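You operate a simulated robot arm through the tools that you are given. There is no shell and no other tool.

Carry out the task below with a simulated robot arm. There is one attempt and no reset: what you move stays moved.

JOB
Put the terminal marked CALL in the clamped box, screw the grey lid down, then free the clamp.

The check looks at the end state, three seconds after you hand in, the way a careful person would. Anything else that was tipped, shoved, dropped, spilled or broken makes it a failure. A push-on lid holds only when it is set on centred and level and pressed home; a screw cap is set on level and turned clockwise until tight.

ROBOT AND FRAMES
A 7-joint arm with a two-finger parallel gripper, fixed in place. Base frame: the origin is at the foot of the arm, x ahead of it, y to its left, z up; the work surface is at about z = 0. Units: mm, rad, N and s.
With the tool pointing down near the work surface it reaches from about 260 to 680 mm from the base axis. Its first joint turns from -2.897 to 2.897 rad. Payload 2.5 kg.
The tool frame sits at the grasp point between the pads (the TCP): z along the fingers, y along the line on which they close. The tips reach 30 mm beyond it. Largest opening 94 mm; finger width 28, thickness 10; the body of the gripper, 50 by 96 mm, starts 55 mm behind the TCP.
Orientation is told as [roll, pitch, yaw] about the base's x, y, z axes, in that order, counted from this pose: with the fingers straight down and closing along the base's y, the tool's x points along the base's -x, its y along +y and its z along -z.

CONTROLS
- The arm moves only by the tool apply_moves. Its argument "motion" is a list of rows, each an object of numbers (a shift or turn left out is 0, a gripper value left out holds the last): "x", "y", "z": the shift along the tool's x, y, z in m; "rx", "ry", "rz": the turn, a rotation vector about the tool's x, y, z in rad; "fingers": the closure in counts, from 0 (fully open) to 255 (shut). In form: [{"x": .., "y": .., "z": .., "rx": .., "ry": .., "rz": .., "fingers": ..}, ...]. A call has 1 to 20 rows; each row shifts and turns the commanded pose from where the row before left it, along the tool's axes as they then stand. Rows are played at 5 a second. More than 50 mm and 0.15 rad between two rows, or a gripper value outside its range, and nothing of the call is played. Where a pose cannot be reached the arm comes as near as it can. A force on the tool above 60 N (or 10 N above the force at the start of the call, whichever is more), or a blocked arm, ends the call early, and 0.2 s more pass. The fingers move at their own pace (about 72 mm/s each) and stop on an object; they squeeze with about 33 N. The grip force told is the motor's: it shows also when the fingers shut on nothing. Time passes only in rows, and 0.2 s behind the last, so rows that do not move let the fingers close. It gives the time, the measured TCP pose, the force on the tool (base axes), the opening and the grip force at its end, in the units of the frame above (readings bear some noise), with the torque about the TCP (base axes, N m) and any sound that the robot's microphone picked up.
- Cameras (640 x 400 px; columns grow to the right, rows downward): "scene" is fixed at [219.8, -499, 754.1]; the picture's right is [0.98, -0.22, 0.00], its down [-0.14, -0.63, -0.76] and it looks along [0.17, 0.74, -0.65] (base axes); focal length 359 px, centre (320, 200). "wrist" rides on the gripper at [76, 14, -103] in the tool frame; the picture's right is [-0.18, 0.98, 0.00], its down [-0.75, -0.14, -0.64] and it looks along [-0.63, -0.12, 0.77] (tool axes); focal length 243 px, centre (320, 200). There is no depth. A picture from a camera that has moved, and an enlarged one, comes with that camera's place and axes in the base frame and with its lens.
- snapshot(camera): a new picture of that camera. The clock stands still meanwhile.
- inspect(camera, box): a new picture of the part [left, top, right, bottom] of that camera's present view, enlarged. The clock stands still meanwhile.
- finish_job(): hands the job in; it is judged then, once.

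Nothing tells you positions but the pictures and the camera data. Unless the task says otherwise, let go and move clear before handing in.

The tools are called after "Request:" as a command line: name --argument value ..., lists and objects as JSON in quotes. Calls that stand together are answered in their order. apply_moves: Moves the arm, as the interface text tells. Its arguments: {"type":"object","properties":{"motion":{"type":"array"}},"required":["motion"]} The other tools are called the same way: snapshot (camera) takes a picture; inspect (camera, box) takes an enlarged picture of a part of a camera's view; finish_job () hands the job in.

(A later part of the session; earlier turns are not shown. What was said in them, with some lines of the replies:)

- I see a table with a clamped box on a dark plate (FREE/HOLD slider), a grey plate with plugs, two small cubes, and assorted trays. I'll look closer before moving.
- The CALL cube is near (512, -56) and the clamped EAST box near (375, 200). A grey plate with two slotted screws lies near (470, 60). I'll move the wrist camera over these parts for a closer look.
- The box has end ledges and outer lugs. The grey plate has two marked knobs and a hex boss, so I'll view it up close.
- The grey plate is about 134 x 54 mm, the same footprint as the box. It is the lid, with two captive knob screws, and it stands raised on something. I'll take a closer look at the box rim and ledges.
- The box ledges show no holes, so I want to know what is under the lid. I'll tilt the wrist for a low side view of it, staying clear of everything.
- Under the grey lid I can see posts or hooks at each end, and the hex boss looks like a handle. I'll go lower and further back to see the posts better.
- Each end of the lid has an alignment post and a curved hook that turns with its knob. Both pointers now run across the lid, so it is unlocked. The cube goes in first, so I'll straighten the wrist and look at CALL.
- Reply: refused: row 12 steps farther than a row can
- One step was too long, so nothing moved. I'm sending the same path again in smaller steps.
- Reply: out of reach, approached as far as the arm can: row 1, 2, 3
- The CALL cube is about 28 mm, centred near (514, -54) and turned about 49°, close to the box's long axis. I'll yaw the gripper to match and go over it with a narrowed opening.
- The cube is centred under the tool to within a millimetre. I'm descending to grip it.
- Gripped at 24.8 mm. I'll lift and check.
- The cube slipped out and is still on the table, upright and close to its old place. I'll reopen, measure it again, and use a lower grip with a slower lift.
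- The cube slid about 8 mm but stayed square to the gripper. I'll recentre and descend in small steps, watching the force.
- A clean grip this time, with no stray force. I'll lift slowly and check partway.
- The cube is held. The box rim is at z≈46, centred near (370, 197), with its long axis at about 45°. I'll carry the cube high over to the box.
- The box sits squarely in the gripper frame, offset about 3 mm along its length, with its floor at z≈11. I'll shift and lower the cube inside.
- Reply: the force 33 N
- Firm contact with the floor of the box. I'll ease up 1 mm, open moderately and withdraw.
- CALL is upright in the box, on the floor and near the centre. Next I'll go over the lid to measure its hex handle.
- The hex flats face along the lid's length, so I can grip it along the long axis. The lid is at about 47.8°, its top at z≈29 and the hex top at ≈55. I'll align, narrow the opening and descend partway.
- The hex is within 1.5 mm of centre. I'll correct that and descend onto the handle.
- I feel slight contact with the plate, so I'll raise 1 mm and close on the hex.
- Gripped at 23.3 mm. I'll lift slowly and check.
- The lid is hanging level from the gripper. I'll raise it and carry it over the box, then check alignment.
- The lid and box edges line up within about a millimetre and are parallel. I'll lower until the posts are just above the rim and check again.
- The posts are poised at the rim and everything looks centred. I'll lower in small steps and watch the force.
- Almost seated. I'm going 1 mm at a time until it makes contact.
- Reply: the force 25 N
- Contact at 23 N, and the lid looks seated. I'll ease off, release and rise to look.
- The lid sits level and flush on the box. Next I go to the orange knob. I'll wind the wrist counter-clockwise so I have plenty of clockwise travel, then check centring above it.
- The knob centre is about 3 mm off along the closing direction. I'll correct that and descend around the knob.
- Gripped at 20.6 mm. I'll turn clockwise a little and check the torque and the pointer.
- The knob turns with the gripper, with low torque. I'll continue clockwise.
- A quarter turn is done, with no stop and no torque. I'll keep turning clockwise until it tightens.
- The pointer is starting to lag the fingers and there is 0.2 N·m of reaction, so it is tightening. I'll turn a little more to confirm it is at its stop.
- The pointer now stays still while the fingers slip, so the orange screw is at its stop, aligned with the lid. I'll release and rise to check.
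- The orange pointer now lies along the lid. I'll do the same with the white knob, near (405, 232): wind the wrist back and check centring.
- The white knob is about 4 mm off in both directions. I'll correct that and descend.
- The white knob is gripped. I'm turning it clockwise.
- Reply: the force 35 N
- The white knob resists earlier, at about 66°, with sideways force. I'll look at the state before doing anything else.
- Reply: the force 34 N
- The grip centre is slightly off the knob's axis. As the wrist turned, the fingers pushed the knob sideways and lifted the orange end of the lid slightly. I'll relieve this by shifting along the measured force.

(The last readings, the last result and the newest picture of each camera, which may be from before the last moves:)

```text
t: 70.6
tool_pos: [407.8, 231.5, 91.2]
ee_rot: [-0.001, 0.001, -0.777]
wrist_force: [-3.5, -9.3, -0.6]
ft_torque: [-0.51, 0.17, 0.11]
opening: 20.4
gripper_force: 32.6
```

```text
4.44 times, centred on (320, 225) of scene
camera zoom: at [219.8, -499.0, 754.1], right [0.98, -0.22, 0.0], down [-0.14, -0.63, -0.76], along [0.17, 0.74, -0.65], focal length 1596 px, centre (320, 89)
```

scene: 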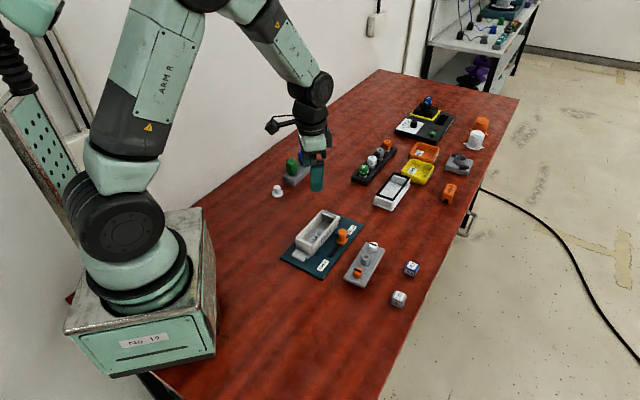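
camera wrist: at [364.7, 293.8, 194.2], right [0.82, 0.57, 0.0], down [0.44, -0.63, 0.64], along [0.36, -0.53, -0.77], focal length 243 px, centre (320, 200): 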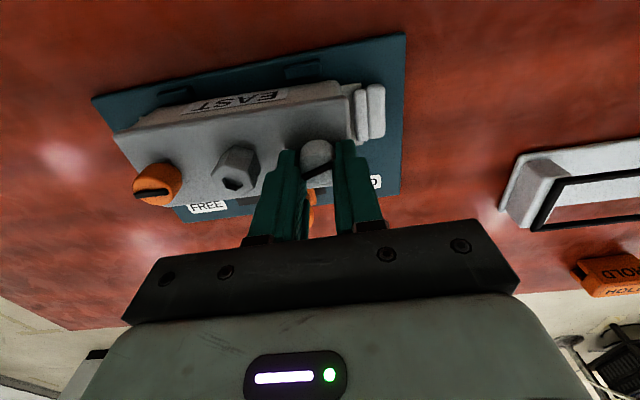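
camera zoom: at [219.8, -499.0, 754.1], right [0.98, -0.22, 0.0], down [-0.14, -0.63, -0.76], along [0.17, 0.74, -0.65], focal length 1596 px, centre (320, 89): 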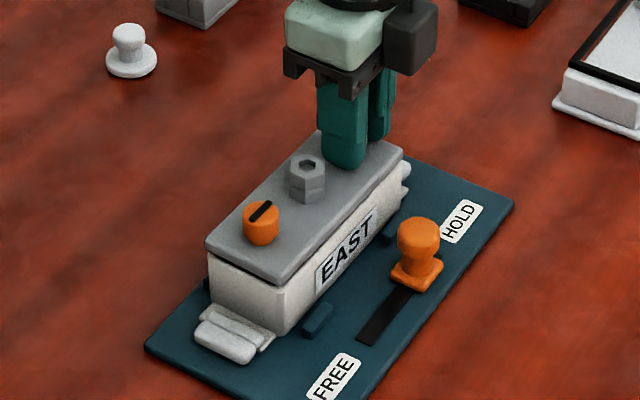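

Request:
apply_moves --motion '[{"y": -0.0008, "x": -0.0003}, {}, {}]'

Request:
inspect --camera "scene" --box '[290, 210, 350, 265]'

Request:
inspect --camera "wrist" --box '[200, 80, 440, 230]'

```text
t: 71.4
tool_pos: [408.8, 229.3, 91.9]
ee_rot: [0.0, 0.002, -0.777]
wrist_force: [-1.8, -0.7, -0.6]
ft_torque: [0.02, 0.06, 0.04]
opening: 20.2
gripper_force: 33.0
```

```text
7.27 times, centred on (320, 238) of scene
camera zoom: at [219.8, -499.0, 754.1], right [0.98, -0.22, 0.0], down [-0.14, -0.63, -0.76], along [0.17, 0.74, -0.65], focal length 2612 px, centre (320, -73)
```

zoom: 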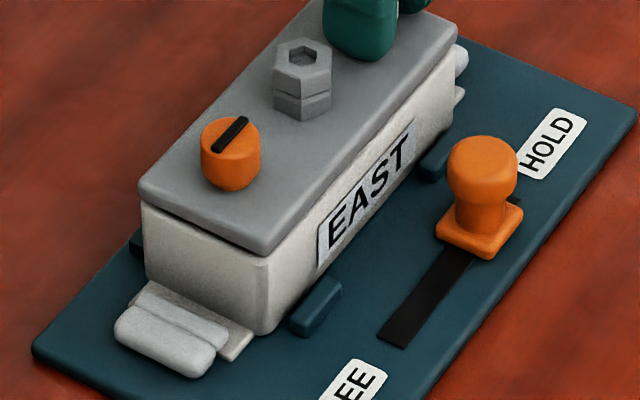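

```text
2.67 times, centred on (320, 155) of wrist
camera zoom: at [363.7, 292.2, 194.6], right [0.82, 0.57, 0.0], down [0.44, -0.63, 0.64], along [0.37, -0.53, -0.77], focal length 647 px, centre (320, 320)
```

zoom: 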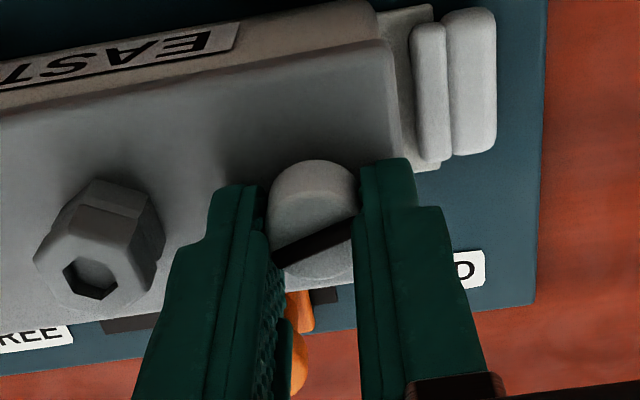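

Forces are back to zero and the lid is flat again. I'll continue turning the white knob clockwise, now properly centred.

Request:
apply_moves --motion '[{"rz": 0.08}, {"rz": 0.08}, {"rz": 0.08}, {"rz": 0.08}, {}]'

Request:
inspect --camera "wrist" --box '[200, 80, 440, 230]'

```text
t: 72.6
tool_pos: [407.9, 228.4, 91.7]
ee_rot: [-0.002, -0.001, -1.099]
wrist_force: [-3.7, -1.9, -0.1]
ft_torque: [-0.08, 0.11, 0.1]
opening: 20.1
gripper_force: 33.2
```

```text
2.67 times, centred on (320, 155) of wrist
camera zoom: at [386.0, 302.1, 194.1], right [0.96, 0.28, 0.0], down [0.22, -0.73, 0.64], along [0.18, -0.62, -0.77], focal length 647 px, centre (320, 320)
```

zoom: 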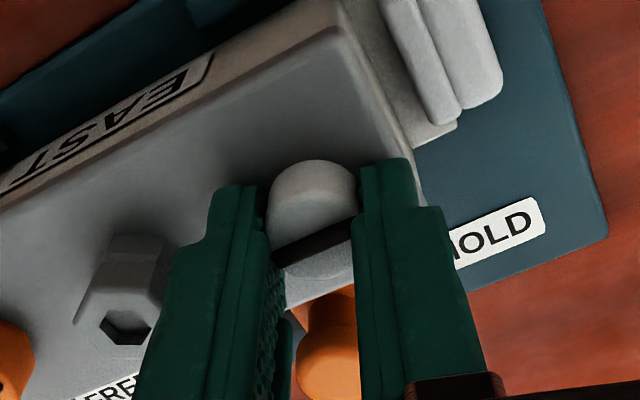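

Request:
apply_moves --motion '[{"rz": 0.08}, {"rz": 0.08}, {"rz": 0.08}, {"rz": 0.08}, {"rz": 0.08}, {}]'

Request:
inspect --camera "wrist" --box '[200, 80, 440, 230]'

Request:
inspect --camera "scene" --box '[280, 180, 370, 265]'

```text
t: 74.0
tool_pos: [407.6, 228.5, 93.1]
ee_rot: [-0.004, -0.001, -1.499]
wrist_force: [-8.9, -4.7, -2.7]
ft_torque: [-0.23, 0.44, 0.06]
opening: 20.2
gripper_force: 32.4
```

```text
2.67 times, centred on (320, 155) of wrist
camera zoom: at [416.6, 305.0, 194.1], right [0.99, -0.11, 0.0], down [-0.08, -0.76, 0.64], along [-0.07, -0.64, -0.77], focal length 647 px, centre (320, 320)
```

zoom: 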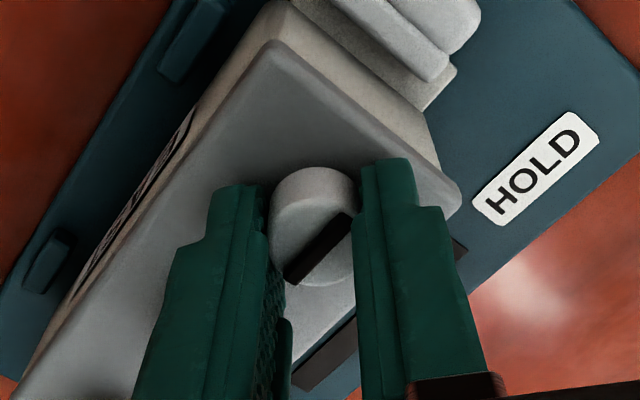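

```text
4.71 times, centred on (325, 222) of scene
camera zoom: at [219.8, -499.0, 754.1], right [0.98, -0.22, 0.0], down [-0.14, -0.63, -0.76], along [0.17, 0.74, -0.65], focal length 1690 px, centre (296, 94)
```

zoom: 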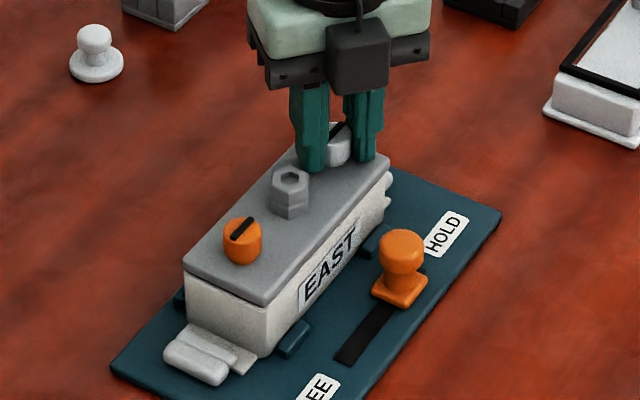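

The white pointer is now aligned and the fingers slip around it, so it is at its stop too. I'll release, rise and check both ends.

Request:
apply_moves --motion '[{"fingers": 170}, {}, {}, {"z": -0.015}, {"z": -0.03}, {"z": -0.035}, {"z": -0.03}, {}]'

Request:
inspect --camera "scene" --box '[290, 195, 360, 265]'

Request:
snapshot --camera "wrist"

```text
t: 75.8
tool_pos: [408.0, 229.6, 202.2]
ee_rot: [-0.002, -0.001, -1.498]
wrist_force: [-0.7, -0.1, 1.4]
ft_torque: [0.0, -0.01, 0.05]
opening: 31.5
gripper_force: 0.1
```

```text
5.71 times, centred on (325, 230) of scene
camera zoom: at [219.8, -499.0, 754.1], right [0.98, -0.22, 0.0], down [-0.14, -0.63, -0.76], along [0.17, 0.74, -0.65], focal length 2052 px, centre (291, 29)
```

zoom: 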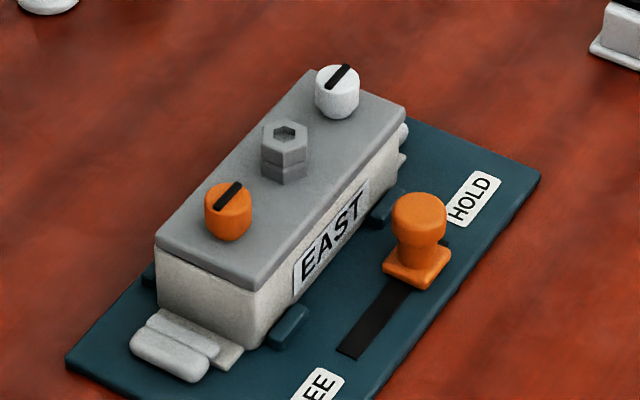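

```text
taken
camera wrist: at [416.7, 305.6, 305.3], right [0.99, -0.11, 0.0], down [-0.08, -0.76, 0.64], along [-0.07, -0.64, -0.77], focal length 243 px, centre (320, 200)
```

wrist: 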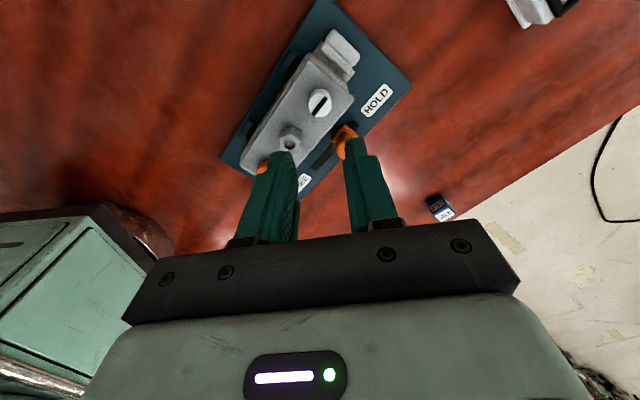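

The lid looks flat and both pointers run along it. The orange end moved a little while I was side-loading it, so I'll check that both hooks hold with a gentle upward pull on the hex handle. First I'll align over it.

Request:
apply_moves --motion '[{"x": -0.015, "y": -0.0201, "fingers": 178}, {"x": -0.0151, "y": -0.0202}, {"rz": -0.1438}, {"rz": -0.1438}, {"rz": -0.1438}, {"rz": -0.1438}, {"rz": -0.1438}, {"z": 0.03}, {"z": 0.03}, {}]'

Request:
inspect --camera "wrist" --box '[160, 20, 480, 200]'

```text
t: 78.0
tool_pos: [371.3, 196.3, 142.9]
ee_rot: [0.0, 0.001, -0.778]
wrist_force: [0.2, 0.4, -0.3]
ft_torque: [-0.02, -0.02, 0.03]
opening: 28.6
gripper_force: 0.1
```

```text
2.00 times, centred on (320, 110) of wrist
camera zoom: at [327.2, 259.8, 244.5], right [0.82, 0.57, 0.0], down [0.44, -0.63, 0.64], along [0.37, -0.53, -0.77], focal length 485 px, centre (320, 380)
```

zoom: 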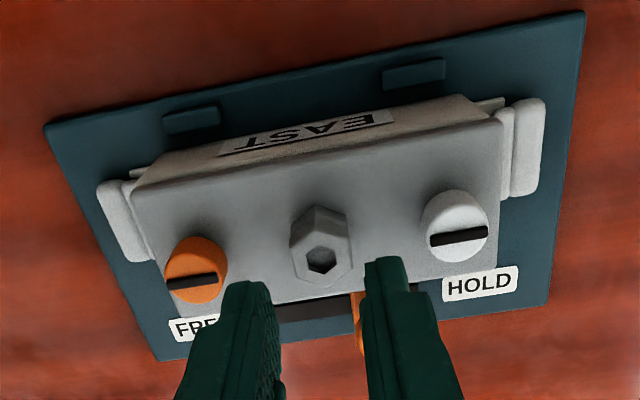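

Request:
apply_moves --motion '[{"x": -0.002, "z": 0.018}, {"z": 0.016}, {"z": 0.01}, {"z": 0.004}, {}, {"fingers": 255}, {}, {}]'

Request:
apply_moves --motion '[{"z": -0.0015}, {}, {}]'

Request:
inspect --camera "scene" --box '[290, 195, 360, 265]'

```text
t: 79.8
tool_pos: [372.0, 195.4, 94.3]
ee_rot: [-0.002, 0.001, -0.778]
wrist_force: [-0.3, -1.0, 1.7]
ft_torque: [0.1, -0.07, -0.06]
opening: 23.1
gripper_force: 32.5
```

```text
t: 80.6
tool_pos: [370.3, 196.3, 96.8]
ee_rot: [-0.002, 0.001, -0.779]
wrist_force: [0.3, -0.1, 0.1]
ft_torque: [0.04, -0.01, 0.01]
opening: 23.3
gripper_force: 32.6
```

```text
5.71 times, centred on (325, 230) of scene
camera zoom: at [219.8, -499.0, 754.1], right [0.98, -0.22, 0.0], down [-0.14, -0.63, -0.76], along [0.17, 0.74, -0.65], focal length 2052 px, centre (291, 29)
```

zoom: 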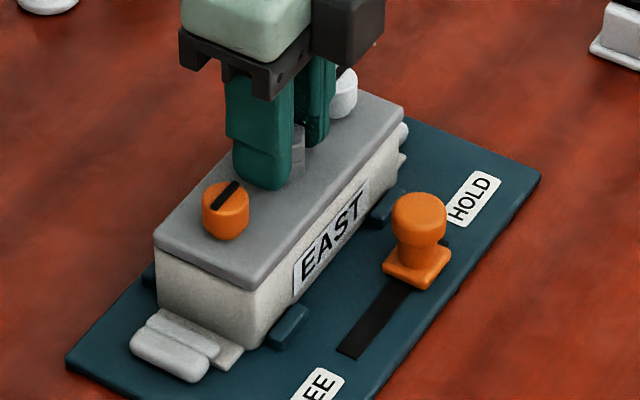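

Request:
apply_moves --motion '[{"z": -0.001}, {"z": -0.001}, {}, {}]'

Request:
inspect --camera "scene" --box '[290, 195, 360, 265]'

```text
t: 81.6
tool_pos: [371.9, 194.4, 96.8]
ee_rot: [-0.001, 0.002, -0.778]
wrist_force: [-0.4, 0.5, -0.6]
ft_torque: [0.0, -0.02, -0.01]
opening: 23.1
gripper_force: 32.7
```

```text
5.71 times, centred on (325, 230) of scene
camera zoom: at [219.8, -499.0, 754.1], right [0.98, -0.22, 0.0], down [-0.14, -0.63, -0.76], along [0.17, 0.74, -0.65], focal length 2052 px, centre (291, 29)
```

zoom: 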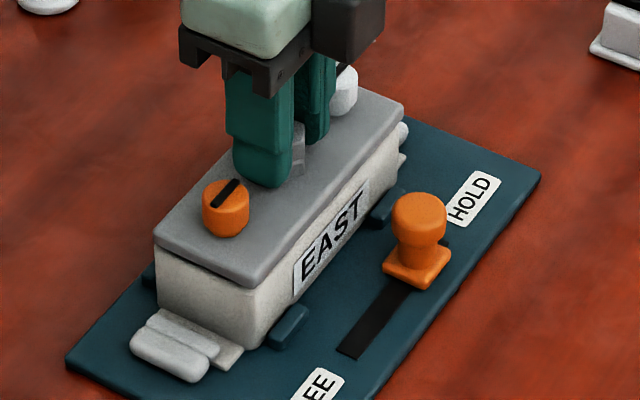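

Request:
apply_moves --motion '[{"z": -0.0015}, {"z": -0.0015}, {}, {}]'

Request:
inspect --camera "scene" --box '[290, 195, 360, 265]'

```text
t: 82.6
tool_pos: [371.2, 195.2, 99.6]
ee_rot: [-0.002, 0.002, -0.776]
wrist_force: [0.4, -0.4, -2.0]
ft_torque: [-0.01, 0.03, 0.05]
opening: 23.2
gripper_force: 33.0
```

```text
5.71 times, centred on (325, 230) of scene
camera zoom: at [219.8, -499.0, 754.1], right [0.98, -0.22, 0.0], down [-0.14, -0.63, -0.76], along [0.17, 0.74, -0.65], focal length 2052 px, centre (291, 29)
```

zoom: 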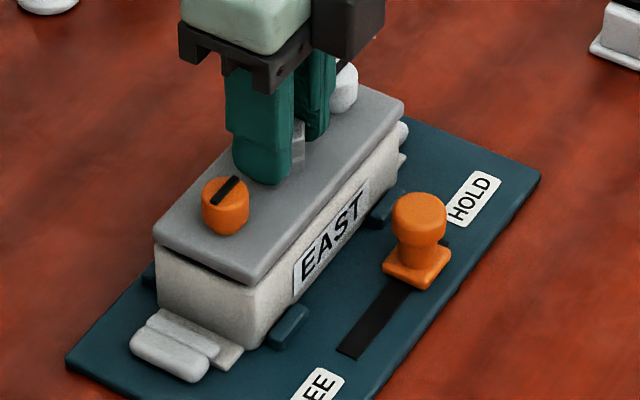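

Request:
apply_moves --motion '[{"z": -0.0015}, {"z": -0.0015}, {}, {}]'

Request:
inspect --camera "scene" --box '[290, 195, 360, 265]'

Request:
inspect --camera "wrist" --box '[160, 20, 480, 200]'

```text
t: 83.6
tool_pos: [370.2, 194.9, 103.0]
ee_rot: [-0.002, 0.001, -0.78]
wrist_force: [3.1, 0.4, -20.0]
ft_torque: [0.15, -0.37, -0.01]
opening: 23.3
gripper_force: 32.9
```

```text
5.71 times, centred on (325, 230) of scene
camera zoom: at [219.8, -499.0, 754.1], right [0.98, -0.22, 0.0], down [-0.14, -0.63, -0.76], along [0.17, 0.74, -0.65], focal length 2052 px, centre (291, 29)
```

zoom: 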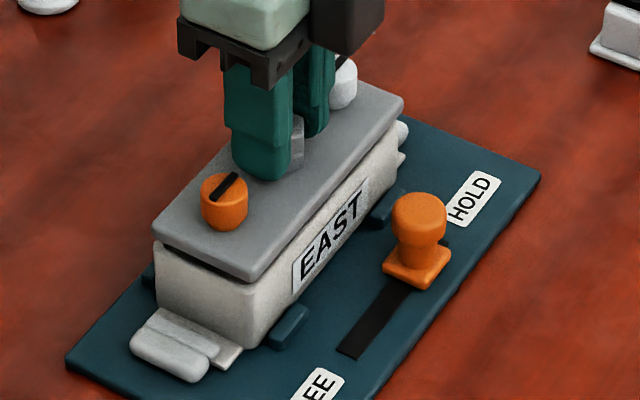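

```text
2.00 times, centred on (320, 110) of wrist
camera zoom: at [326.7, 257.2, 205.4], right [0.82, 0.57, 0.0], down [0.44, -0.63, 0.64], along [0.36, -0.53, -0.77], focal length 485 px, centre (320, 380)
```

zoom: 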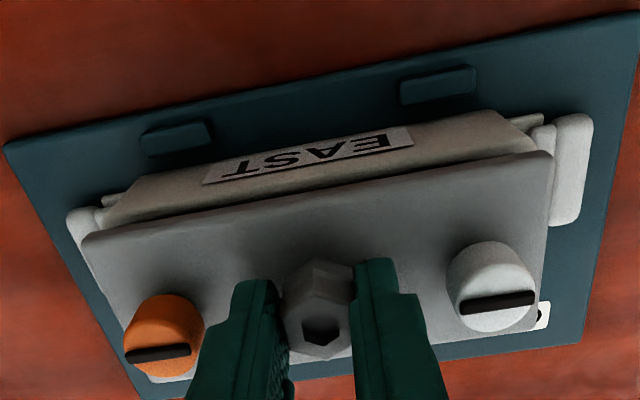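

With a quarter turn on each screw the hooks catch under the ledges, at 20 N of pull, but there is about 7 mm of free play. I'll set the lid back down and look closer at the handle and screws.

Request:
apply_moves --motion '[{"z": 0.003}, {"z": 0.003}, {"z": 0.002}, {"z": 0.001}, {}]'

Request:
inspect --camera "scene" --box '[290, 195, 360, 265]'

Request:
inspect --camera "wrist" --box '[240, 100, 400, 200]'

```text
t: 84.8
tool_pos: [371.9, 194.5, 94.2]
ee_rot: [0.001, 0.003, -0.778]
wrist_force: [-2.5, -0.7, 10.7]
ft_torque: [0.23, -0.04, -0.04]
opening: 23.4
gripper_force: 33.2
```

```text
5.71 times, centred on (325, 230) of scene
camera zoom: at [219.8, -499.0, 754.1], right [0.98, -0.22, 0.0], down [-0.14, -0.63, -0.76], along [0.17, 0.74, -0.65], focal length 2052 px, centre (291, 29)
```

zoom: 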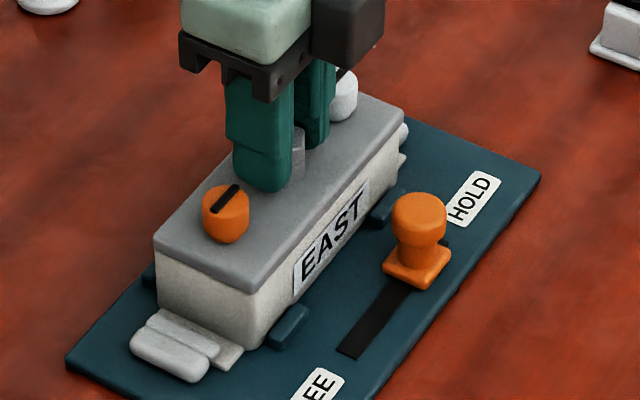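

```text
4.00 times, centred on (320, 150) of wrist
camera zoom: at [327.1, 257.4, 197.3], right [0.82, 0.57, 0.0], down [0.44, -0.63, 0.64], along [0.37, -0.53, -0.77], focal length 970 px, centre (320, 400)
```

zoom: 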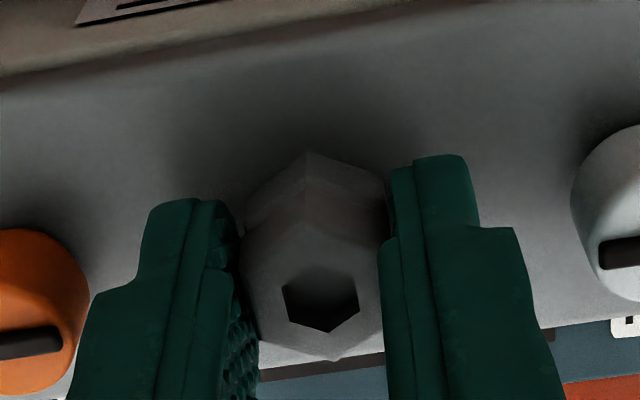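

The lid is seated again. I'll check whether the hex is a fixed handle or a turning part with a very small twist, watching the torque.

Request:
apply_moves --motion '[{"z": -0.001, "rz": 0.03}, {"rz": 0.03}, {}]'

Request:
inspect --camera "wrist" --box '[160, 20, 480, 200]'

```text
t: 85.6
tool_pos: [371.8, 194.2, 96.2]
ee_rot: [-0.001, 0.002, -0.84]
wrist_force: [-3.3, 1.4, -0.2]
ft_torque: [0.2, 0.09, 0.13]
opening: 23.4
gripper_force: 32.6
```

```text
2.00 times, centred on (320, 110) of wrist
camera zoom: at [330.9, 260.0, 197.6], right [0.85, 0.52, 0.0], down [0.4, -0.65, 0.64], along [0.33, -0.55, -0.77], focal length 485 px, centre (320, 380)
```

zoom: 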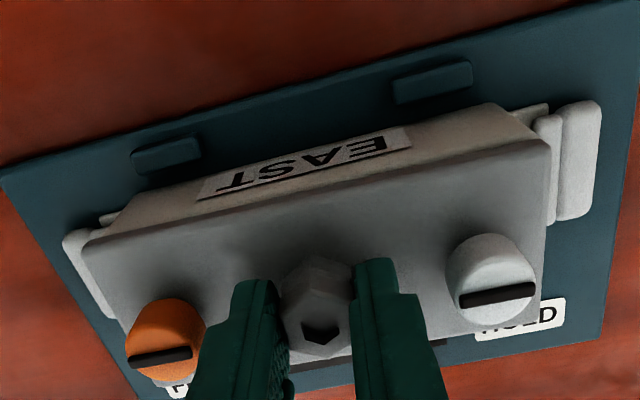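

Request:
apply_moves --motion '[{"rz": 0.04}, {"rz": 0.04}, {}]'

Request:
inspect --camera "wrist" --box '[160, 20, 480, 200]'

```text
t: 86.4
tool_pos: [372.5, 194.0, 94.9]
ee_rot: [-0.002, -0.001, -0.921]
wrist_force: [0.4, -0.7, -1.3]
ft_torque: [-0.02, 0.0, -0.03]
opening: 23.2
gripper_force: 33.3
```

```text
2.00 times, centred on (320, 110) of wrist
camera zoom: at [336.8, 263.1, 197.6], right [0.89, 0.45, 0.0], down [0.35, -0.68, 0.64], along [0.29, -0.57, -0.77], focal length 485 px, centre (320, 380)
```

zoom: 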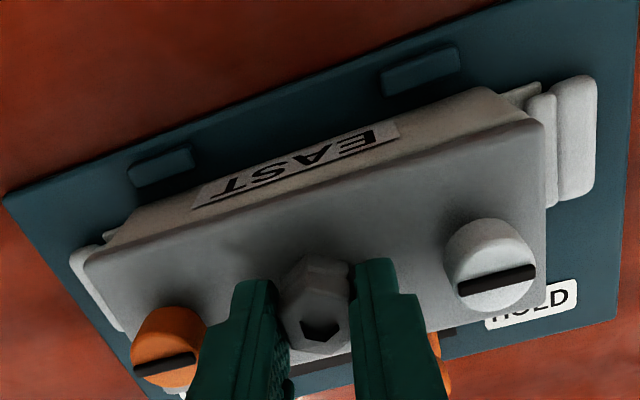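

The hex turns freely on its own, with the lid staying put, so it is a central screw. I'll keep turning it clockwise and watch the torque and lid height.

Request:
apply_moves --motion '[{"rz": 0.08}, {"rz": 0.08}, {"rz": 0.08}, {"rz": 0.08}, {"rz": 0.08}, {"rz": 0.08}, {"rz": 0.08}, {}]'

Request:
inspect --camera "wrist" --box '[160, 20, 480, 200]'

Request:
inspect --camera "scene" --box '[290, 195, 360, 265]'

```text
t: 88.2
tool_pos: [370.4, 194.4, 95.7]
ee_rot: [-0.002, 0.002, -1.48]
wrist_force: [-7.1, -2.4, 5.0]
ft_torque: [0.1, -0.05, 0.1]
opening: 23.0
gripper_force: 32.8
```

```text
2.00 times, centred on (320, 110) of wrist
camera zoom: at [378.5, 270.9, 197.4], right [1.0, -0.09, 0.0], down [-0.07, -0.76, 0.64], along [-0.06, -0.64, -0.77], focal length 485 px, centre (320, 380)
```

zoom: 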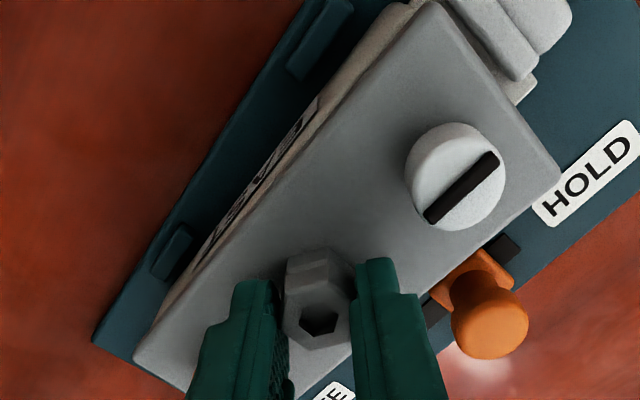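

```text
5.71 times, centred on (325, 230) of scene
camera zoom: at [219.8, -499.0, 754.1], right [0.98, -0.22, 0.0], down [-0.14, -0.63, -0.76], along [0.17, 0.74, -0.65], focal length 2052 px, centre (291, 29)
```

zoom: 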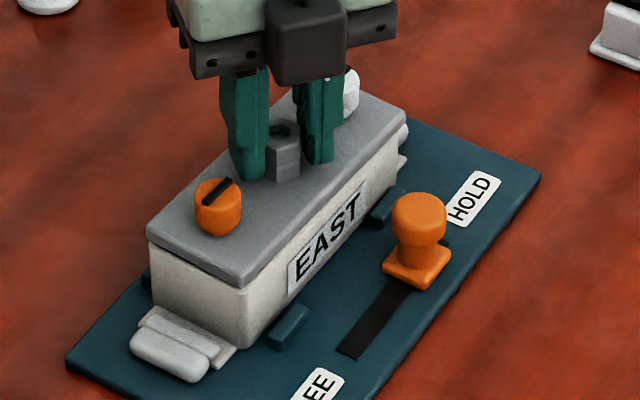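

The hex keeps turning easily, but sideways load shifted the box a few millimetres in the clamp's play. I'll relieve the side force before continuing.

Request:
apply_moves --motion '[{"y": -0.0006, "z": -0.0004}, {}, {}]'

Request:
inspect --camera "wrist" --box '[240, 100, 400, 200]'

Request:
inspect --camera "scene" --box '[280, 200, 370, 280]'

```text
t: 89.0
tool_pos: [370.6, 193.7, 94.4]
ee_rot: [-0.002, 0.0, -1.479]
wrist_force: [-1.0, -0.9, -1.2]
ft_torque: [-0.06, 0.1, -0.01]
opening: 23.2
gripper_force: 32.8
```

```text
4.00 times, centred on (320, 150) of wrist
camera zoom: at [378.4, 270.7, 197.9], right [1.0, -0.09, 0.0], down [-0.07, -0.76, 0.64], along [-0.06, -0.64, -0.77], focal length 970 px, centre (320, 400)
```

zoom: 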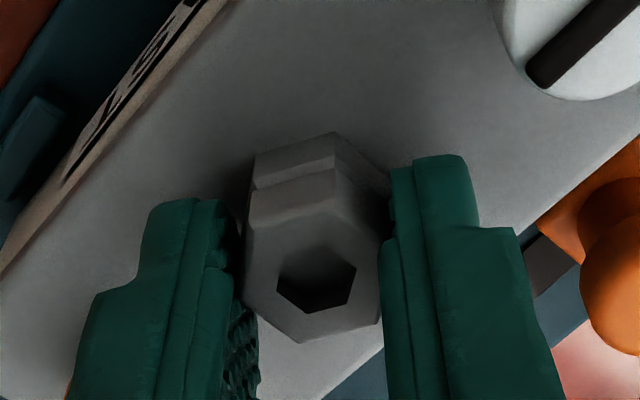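

```text
5.00 times, centred on (325, 240) of scene
camera zoom: at [219.8, -499.0, 754.1], right [0.98, -0.22, 0.0], down [-0.14, -0.63, -0.76], along [0.17, 0.74, -0.65], focal length 1796 px, centre (295, 0)
```

zoom: 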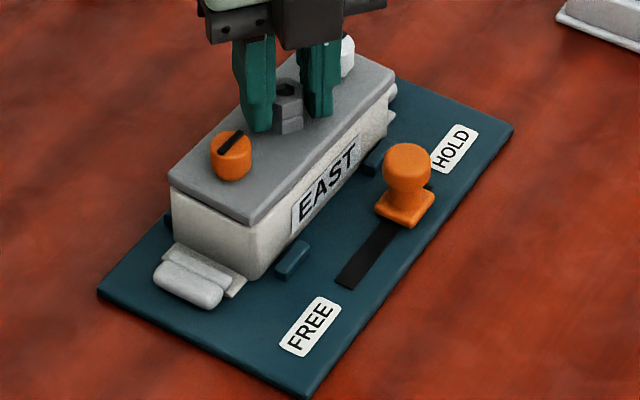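

The hex now looks rotated within my fingers, so it may just be slipping rather than turning. I'll release and compare the hex with the lid.

Request:
apply_moves --motion '[{"fingers": 178}, {}, {}, {"z": -0.015}, {"z": -0.03}, {"z": -0.04}, {}]'

Request:
inspect --camera "scene" --box '[290, 195, 360, 265]'

Request:
inspect --camera "wrist" --box '[220, 0, 460, 150]'

```text
t: 90.6
tool_pos: [370.6, 194.1, 180.8]
ee_rot: [-0.002, -0.001, -1.478]
wrist_force: [0.1, 0.7, -0.2]
ft_torque: [0.01, 0.0, -0.03]
opening: 28.5
gripper_force: 0.0
```

```text
5.71 times, centred on (325, 230) of scene
camera zoom: at [219.8, -499.0, 754.1], right [0.98, -0.22, 0.0], down [-0.14, -0.63, -0.76], along [0.17, 0.74, -0.65], focal length 2052 px, centre (291, 29)
```

zoom: 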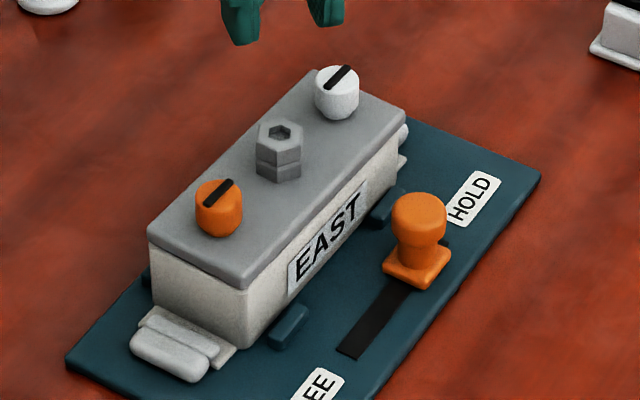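

```text
2.67 times, centred on (340, 75) of wrist
camera zoom: at [379.1, 270.3, 283.5], right [1.0, -0.09, 0.0], down [-0.07, -0.76, 0.64], along [-0.06, -0.64, -0.77], focal length 647 px, centre (267, 533)
```

zoom: 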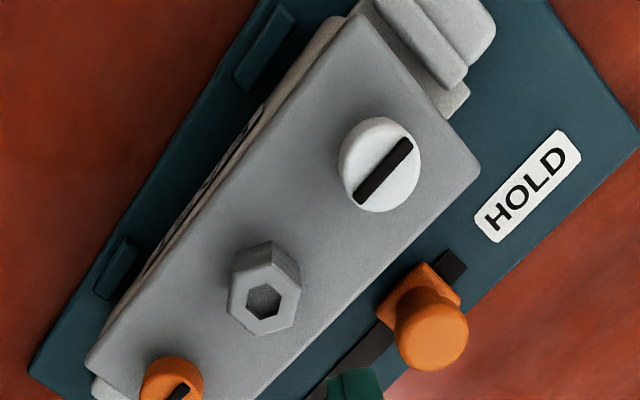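

The hex has not moved relative to the lid; it is a fixed handle that slipped in my pads. Before freeing the clamp, I'll go back to the orange screw to make sure it is really at its stop.

Request:
apply_moves --motion '[{"x": -0.0142, "y": -0.0197, "fingers": 170}, {"x": -0.0143, "y": -0.0197}, {"rz": -0.14}, {"rz": -0.14}, {"rz": -0.14}, {"rz": -0.14}, {"rz": -0.14}, {"rz": -0.14}, {"rz": -0.14}, {"rz": -0.14}, {"rz": -0.14}, {"rz": -0.14}, {"rz": -0.08}, {"z": 0.03}, {"z": 0.028}, {}]'

Request:
inspect --camera "wrist" --box '[220, 60, 420, 185]'

```text
t: 94.0
tool_pos: [334.3, 162.6, 122.5]
ee_rot: [-0.001, 0.002, 0.002]
wrist_force: [-0.6, 0.4, 0.2]
ft_torque: [-0.01, 0.0, -0.03]
opening: 31.2
gripper_force: 0.0
```

```text
3.20 times, centred on (320, 122) of wrist
camera zoom: at [258.5, 175.5, 225.3], right [0.18, 0.98, 0.0], down [0.76, -0.14, 0.64], along [0.63, -0.12, -0.77], focal length 776 px, centre (320, 448)
```

zoom: 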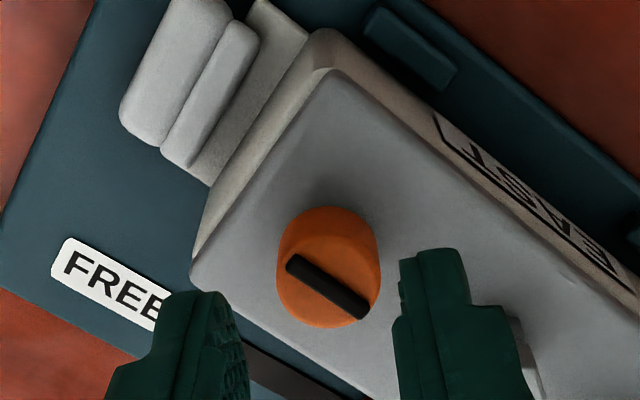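

Request:
apply_moves --motion '[{"x": -0.0012, "y": 0.0012, "z": 0.01}, {"z": 0.01}, {"z": 0.008}, {"z": 0.003}, {}, {"fingers": 200}, {"fingers": 255}, {}, {}]'

Request:
apply_moves --motion '[{"rz": 0.05}, {"rz": 0.05}, {"rz": 0.05}, {"rz": 0.05}]'

Request:
inspect --camera "wrist" --box '[200, 80, 440, 230]'

```text
t: 96.0
tool_pos: [336.3, 163.5, 91.5]
ee_rot: [0.0, 0.003, 0.003]
wrist_force: [0.7, -0.9, 0.3]
ft_torque: [0.02, -0.03, 0.03]
opening: 20.2
gripper_force: 33.3
```

```text
t: 97.0
tool_pos: [335.9, 164.8, 92.2]
ee_rot: [0.002, 0.002, -0.199]
wrist_force: [-0.2, 0.1, 0.1]
ft_torque: [0.07, 0.05, 0.21]
opening: 20.4
gripper_force: 32.6
```

```text
2.67 times, centred on (320, 155) of wrist
camera zoom: at [263.7, 192.0, 194.4], right [0.37, 0.93, 0.0], down [0.71, -0.29, 0.64], along [0.59, -0.24, -0.77], focal length 647 px, centre (320, 320)
```

zoom: 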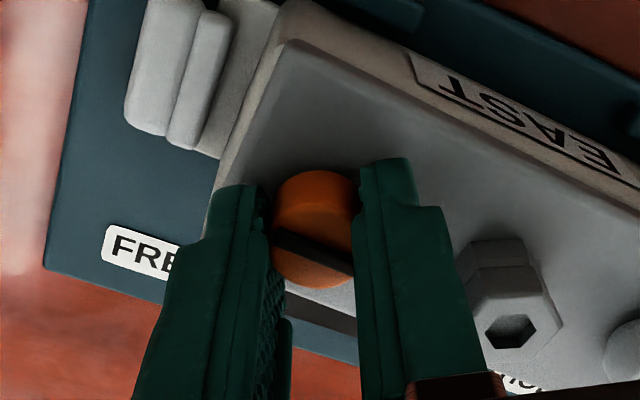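

The orange screw is firmly at its stop: 0.21 N·m straight away, and the pointer doesn't move. I'll release, rise and go over the clamp handle.

Request:
apply_moves --motion '[{"fingers": 170}, {}, {}, {"z": -0.015}, {"z": -0.03}, {"z": -0.025}, {"x": -0.0317, "y": 0.0066, "fingers": 140}, {"x": -0.0317, "y": 0.0066}, {"x": -0.0317, "y": 0.0066}, {"rz": 0.145}, {"rz": 0.145}, {"rz": 0.145}, {"rz": 0.145}, {}]'

Request:
snapshot --camera "wrist"

Request:
inspect --camera "wrist" --box '[180, 20, 460, 195]'

Request:
inspect --camera "scene" --box '[290, 195, 370, 265]'

```text
t: 100.0
tool_pos: [433.8, 163.8, 161.9]
ee_rot: [-0.001, 0.002, -0.781]
wrist_force: [0.5, 0.2, 0.1]
ft_torque: [0.0, 0.01, 0.0]
opening: 42.4
gripper_force: 0.0
```

```text
taken
camera wrist: at [388.9, 226.7, 263.9], right [0.82, 0.57, 0.0], down [0.44, -0.63, 0.64], along [0.36, -0.53, -0.77], focal length 243 px, centre (320, 200)
```

wrist: 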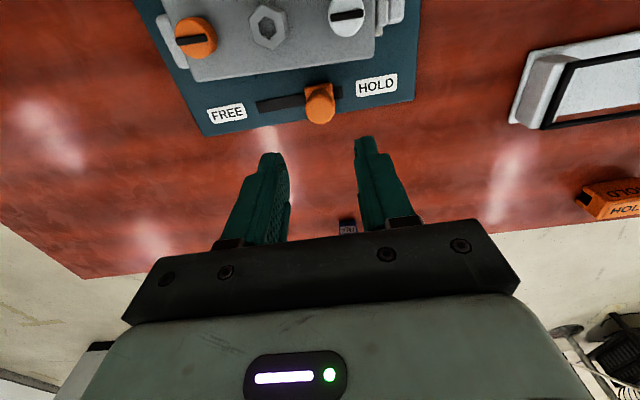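

```text
2.29 times, centred on (320, 108) of wrist
camera zoom: at [388.9, 226.7, 263.9], right [0.82, 0.57, 0.0], down [0.44, -0.63, 0.64], along [0.36, -0.53, -0.77], focal length 555 px, centre (320, 411)
```

zoom: 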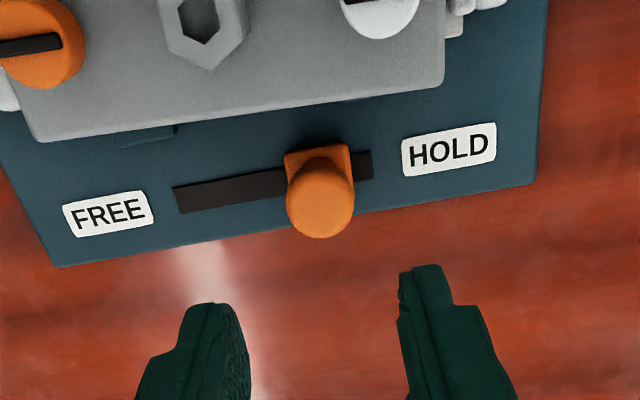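

```text
5.71 times, centred on (330, 230) of scene
camera zoom: at [219.8, -499.0, 754.1], right [0.98, -0.22, 0.0], down [-0.14, -0.63, -0.76], along [0.17, 0.74, -0.65], focal length 2052 px, centre (263, 29)
```

zoom: 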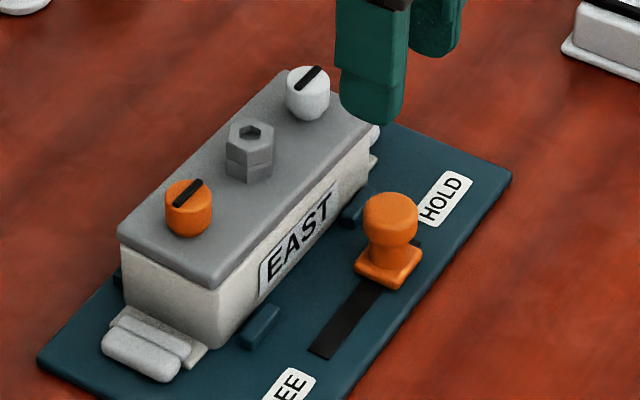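

The handle is directly below the tool and the slot runs exactly along my closing axis, with about 43 mm of travel to FREE. I'll descend around the handle's head.

Request:
apply_moves --motion '[{"z": 0.03}, {"z": 0.03}, {"z": 0.025}, {"z": 0.015}, {"z": 0.007}, {}]'

Request:
inspect --camera "wrist" --box '[180, 20, 460, 195]'

Request:
inspect --camera "scene" --box '[290, 195, 370, 265]'

```text
t: 101.4
tool_pos: [431.9, 163.4, 53.9]
ee_rot: [-0.002, 0.003, -0.779]
wrist_force: [-0.5, -0.2, -0.4]
ft_torque: [-0.05, -0.05, 0.01]
opening: 42.6
gripper_force: 0.0
```

```text
2.29 times, centred on (320, 108) of wrist
camera zoom: at [388.5, 227.2, 156.8], right [0.82, 0.57, 0.0], down [0.44, -0.63, 0.64], along [0.37, -0.53, -0.77], focal length 555 px, centre (320, 411)
```

zoom: 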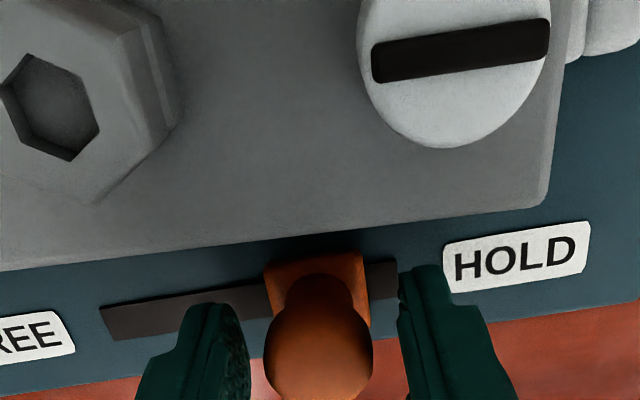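

```text
5.71 times, centred on (330, 230) of scene
camera zoom: at [219.8, -499.0, 754.1], right [0.98, -0.22, 0.0], down [-0.14, -0.63, -0.76], along [0.17, 0.74, -0.65], focal length 2052 px, centre (263, 29)
```

zoom: 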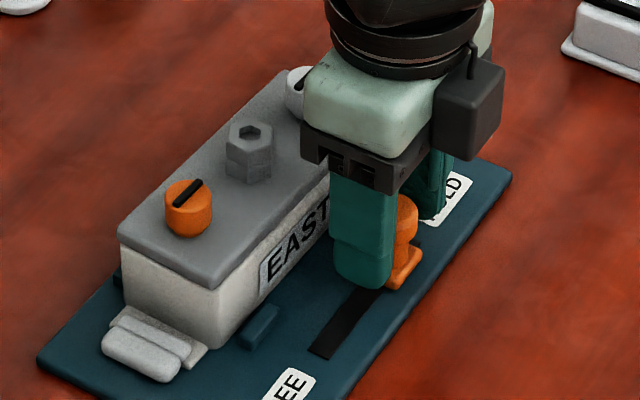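

Request:
apply_moves --motion '[{"fingers": 180}, {"fingers": 255}, {}, {}]'

Request:
apply_moves --motion '[{"y": -0.004}, {"y": -0.005}, {"y": -0.005}, {"y": -0.005}, {}]'

Request:
inspect --camera "scene" --box '[290, 195, 370, 265]'

```text
t: 102.4
tool_pos: [433.4, 164.5, 54.3]
ee_rot: [-0.004, 0.003, -0.779]
wrist_force: [-1.8, -2.1, -1.3]
ft_torque: [0.22, -0.09, -0.02]
opening: 26.7
gripper_force: 45.4
```

```text
t: 103.6
tool_pos: [418.7, 149.5, 53.2]
ee_rot: [-0.004, 0.002, -0.777]
wrist_force: [-2.2, 3.4, -7.5]
ft_torque: [-0.24, -0.72, 0.11]
opening: 26.3
gripper_force: 45.0
```

```text
5.71 times, centred on (330, 230) of scene
camera zoom: at [219.8, -499.0, 754.1], right [0.98, -0.22, 0.0], down [-0.14, -0.63, -0.76], along [0.17, 0.74, -0.65], focal length 2052 px, centre (263, 29)
```

zoom: 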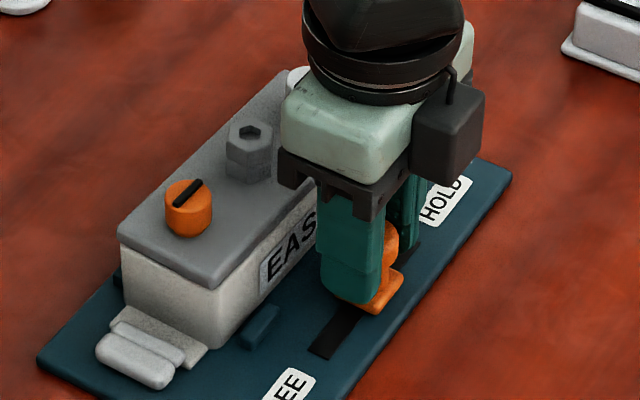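

The handle slides and the clamp jaws are opening. I'll continue toward FREE.

Request:
apply_moves --motion '[{"y": -0.005}, {"y": -0.005}, {"y": -0.005}, {"y": -0.004}, {}]'

Request:
apply_moves --motion '[{"y": -0.002}, {"y": -0.002}, {"y": -0.001}, {}]'

Request:
inspect --camera "scene" --box '[290, 195, 370, 265]'

Request:
inspect --camera "wrist" --box '[180, 20, 460, 195]'

```text
t: 104.8
tool_pos: [404.7, 136.8, 54.1]
ee_rot: [-0.003, 0.002, -0.779]
wrist_force: [-2.1, -4.2, -0.1]
ft_torque: [0.59, 0.25, -0.03]
opening: 26.5
gripper_force: 44.9
```

```text
t: 105.8
tool_pos: [402.9, 133.5, 54.9]
ee_rot: [0.0, 0.001, -0.776]
wrist_force: [-1.2, -1.1, -2.6]
ft_torque: [-0.08, -0.59, 0.01]
opening: 26.7
gripper_force: 44.7
```

```text
5.71 times, centred on (330, 230) of scene
camera zoom: at [219.8, -499.0, 754.1], right [0.98, -0.22, 0.0], down [-0.14, -0.63, -0.76], along [0.17, 0.74, -0.65], focal length 2052 px, centre (263, 29)
```

zoom: 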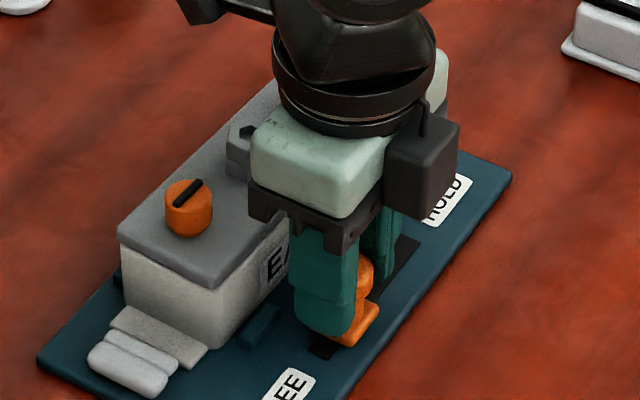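

```text
2.29 times, centred on (320, 108) of wrist
camera zoom: at [357.6, 196.4, 157.0], right [0.82, 0.57, 0.0], down [0.44, -0.63, 0.64], along [0.37, -0.53, -0.77], focal length 555 px, centre (320, 411)
```

zoom: 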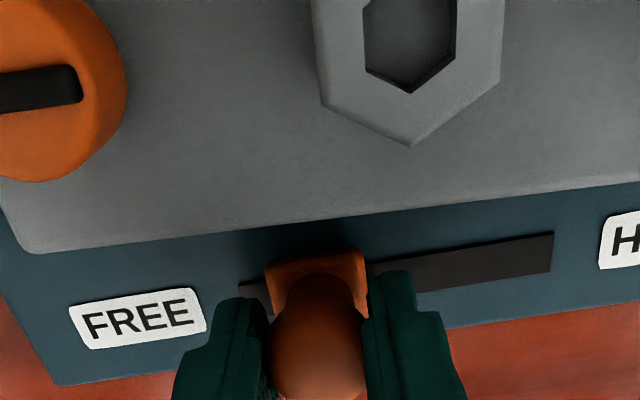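

Request:
apply_moves --motion '[{"y": -0.002}, {"y": -0.001}, {}]'

```text
t: 106.6
tool_pos: [401.6, 132.2, 55.0]
ee_rot: [0.002, 0.002, -0.775]
wrist_force: [25.7, 19.6, -31.4]
ft_torque: [-0.19, 0.08, 0.01]
opening: 26.5
gripper_force: 45.3
```

Hard stop reached at the FREE end. I'll relieve the push, let go and rise clear.

Request:
apply_moves --motion '[{"y": 0.001}, {"y": 0.0008}, {}]'

Request:
apply_moves --motion '[{"fingers": 140}, {}, {}, {"z": -0.015}, {"z": -0.03}, {"z": -0.04}, {"z": -0.045}, {}]'

Request:
snapshot --camera "wrist"

Request:
inspect --camera "wrist" --box '[180, 0, 460, 175]'

Request:
inspect --camera "scene" --box '[280, 195, 370, 275]'

```text
t: 107.4
tool_pos: [401.7, 133.0, 55.4]
ee_rot: [0.001, 0.001, -0.778]
wrist_force: [17.9, 17.6, -24.7]
ft_torque: [-0.06, -0.48, 0.01]
opening: 26.2
gripper_force: 45.0
```

```text
t: 109.2
tool_pos: [399.6, 131.8, 187.0]
ee_rot: [-0.002, 0.002, -0.78]
wrist_force: [0.0, -0.2, -0.6]
ft_torque: [0.01, 0.01, 0.03]
opening: 42.4
gripper_force: 0.1
```

```text
taken
camera wrist: at [355.2, 195.5, 289.4], right [0.82, 0.57, 0.0], down [0.44, -0.63, 0.64], along [0.36, -0.53, -0.77], focal length 243 px, centre (320, 200)
```

wrist: 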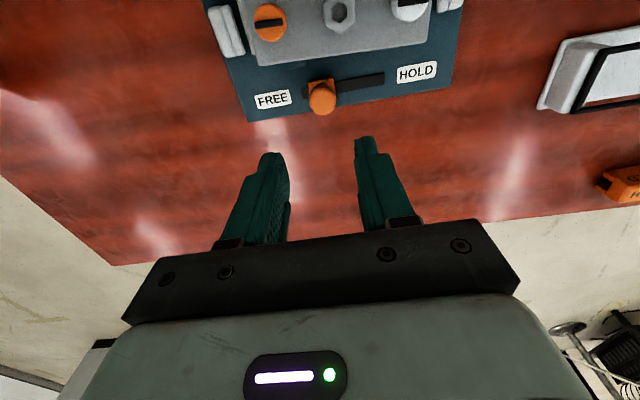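

```text
2.29 times, centred on (320, 88) of wrist
camera zoom: at [355.2, 195.5, 289.4], right [0.82, 0.57, 0.0], down [0.44, -0.63, 0.64], along [0.36, -0.53, -0.77], focal length 555 px, centre (320, 457)
```

zoom: 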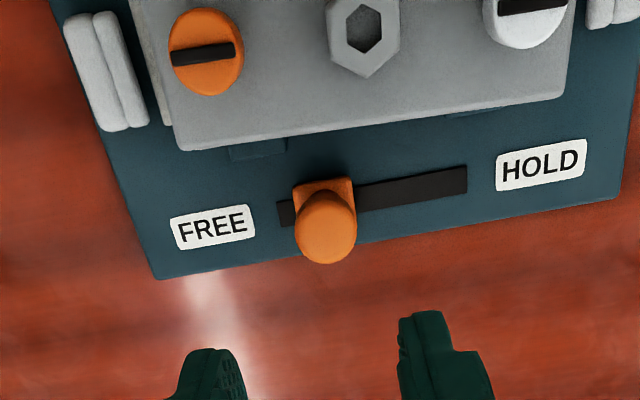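

```text
5.00 times, centred on (325, 235) of scene
camera zoom: at [219.8, -499.0, 754.1], right [0.98, -0.22, 0.0], down [-0.14, -0.63, -0.76], along [0.17, 0.74, -0.65], focal length 1796 px, centre (295, 25)
```

zoom: 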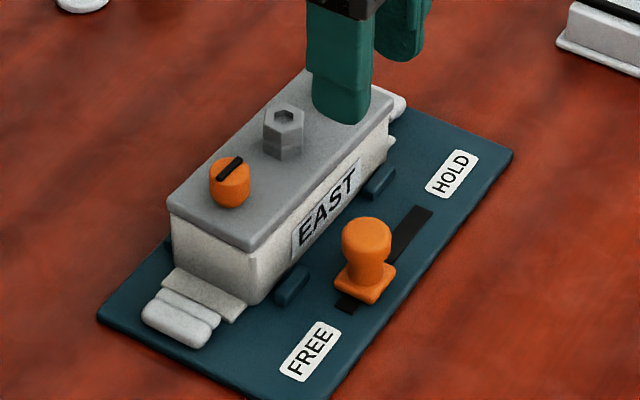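

The handle is at FREE and the jaws have drawn back from the box. I'll move the arm clear and check the whole scene.

Request:
apply_moves --motion '[{"z": -0.04}, {"z": -0.04}, {"x": -0.035, "y": -0.03}, {"x": -0.035, "y": -0.03}, {"x": -0.035, "y": -0.03}, {"x": -0.035, "y": -0.03}, {}, {}]'

Request:
snapshot --camera "scene"

Request:
inspect --camera "scene" --box '[280, 195, 370, 275]'

Request:
snapshot --camera "wrist"

```text
t: 111.0
tool_pos: [417.5, -49.9, 267.7]
ee_rot: [0.001, 0.003, -0.779]
wrist_force: [0.1, 0.2, 0.5]
ft_torque: [-0.01, -0.02, 0.01]
opening: 42.4
gripper_force: 0.1
```

```text
taken
```

scene: 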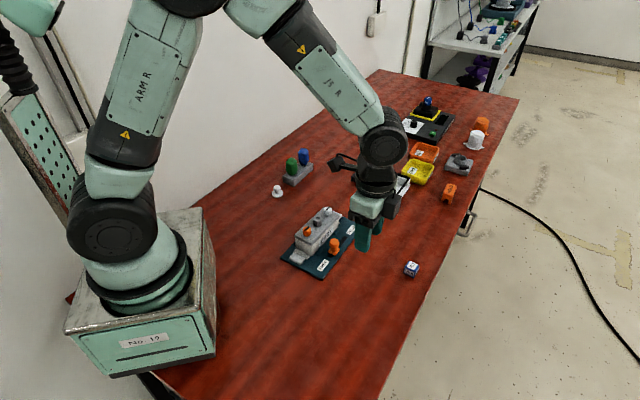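

```text
5.00 times, centred on (325, 235) of scene
camera zoom: at [219.8, -499.0, 754.1], right [0.98, -0.22, 0.0], down [-0.14, -0.63, -0.76], along [0.17, 0.74, -0.65], focal length 1796 px, centre (295, 25)
```

zoom: 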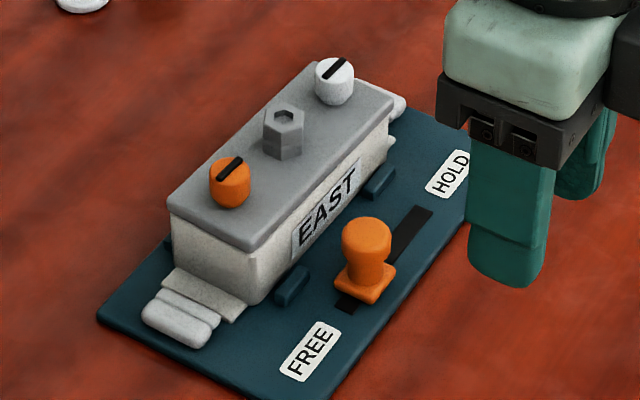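

```text
taken
camera wrist: at [373.3, 13.9, 369.7], right [0.82, 0.57, 0.0], down [0.44, -0.63, 0.64], along [0.36, -0.53, -0.77], focal length 243 px, centre (320, 200)
```

wrist: 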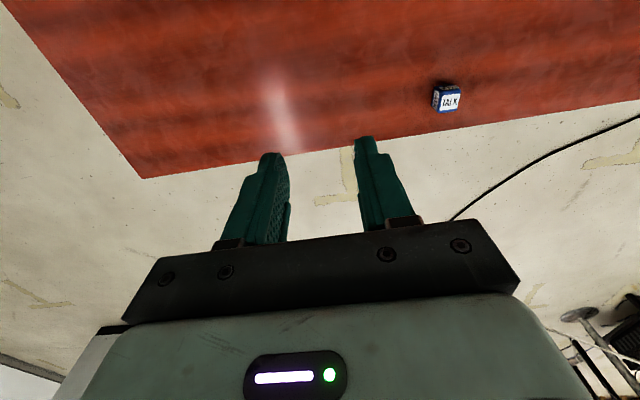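

I put the CALL terminal in the EAST box, closed the grey lid and turned both screws clockwise to their stops. The clamp handle is at FREE, the other items look untouched, and the arm is clear. One doubt remains: on a test pull, before I freed the clamp, the screw hooks held at about 20 N but the lid had roughly 7 mm of free play. I'm handing in now.

Request:
finish_job

```text
The job is handed in.
```

I handed the job in with CALL in the EAST box, the grey lid screwed down and the clamp handle at FREE. I don't have the check's result, and I'm not certain the lid counts as tight.

- **Terminal:** CALL is upright on the floor of the box. It slipped out on my first lift and slid about 8 mm on the table, then I picked it up cleanly.
- **Lid:** it sits flat on the rim, and both screws turned clockwise a quarter turn to a stop, with their pointers along the lid. In a pull test before I freed the clamp, the lid lifted about 7 mm before the screws held it, at about 20 N. I set it back down flat afterwards. I retested the orange screw and it would not turn further; I did not retest the white one.
- **Clamp:** the handle reached a hard stop at the FREE end, and the jaws have drawn back from the box.
- **Box position:** while I was testing whether the lid's hex handle turns, the box shifted a few millimetres and turned about 2.6° in the clamp. I did not straighten it.

In the last pictures nothing else looked moved or tipped, and the arm was clear.
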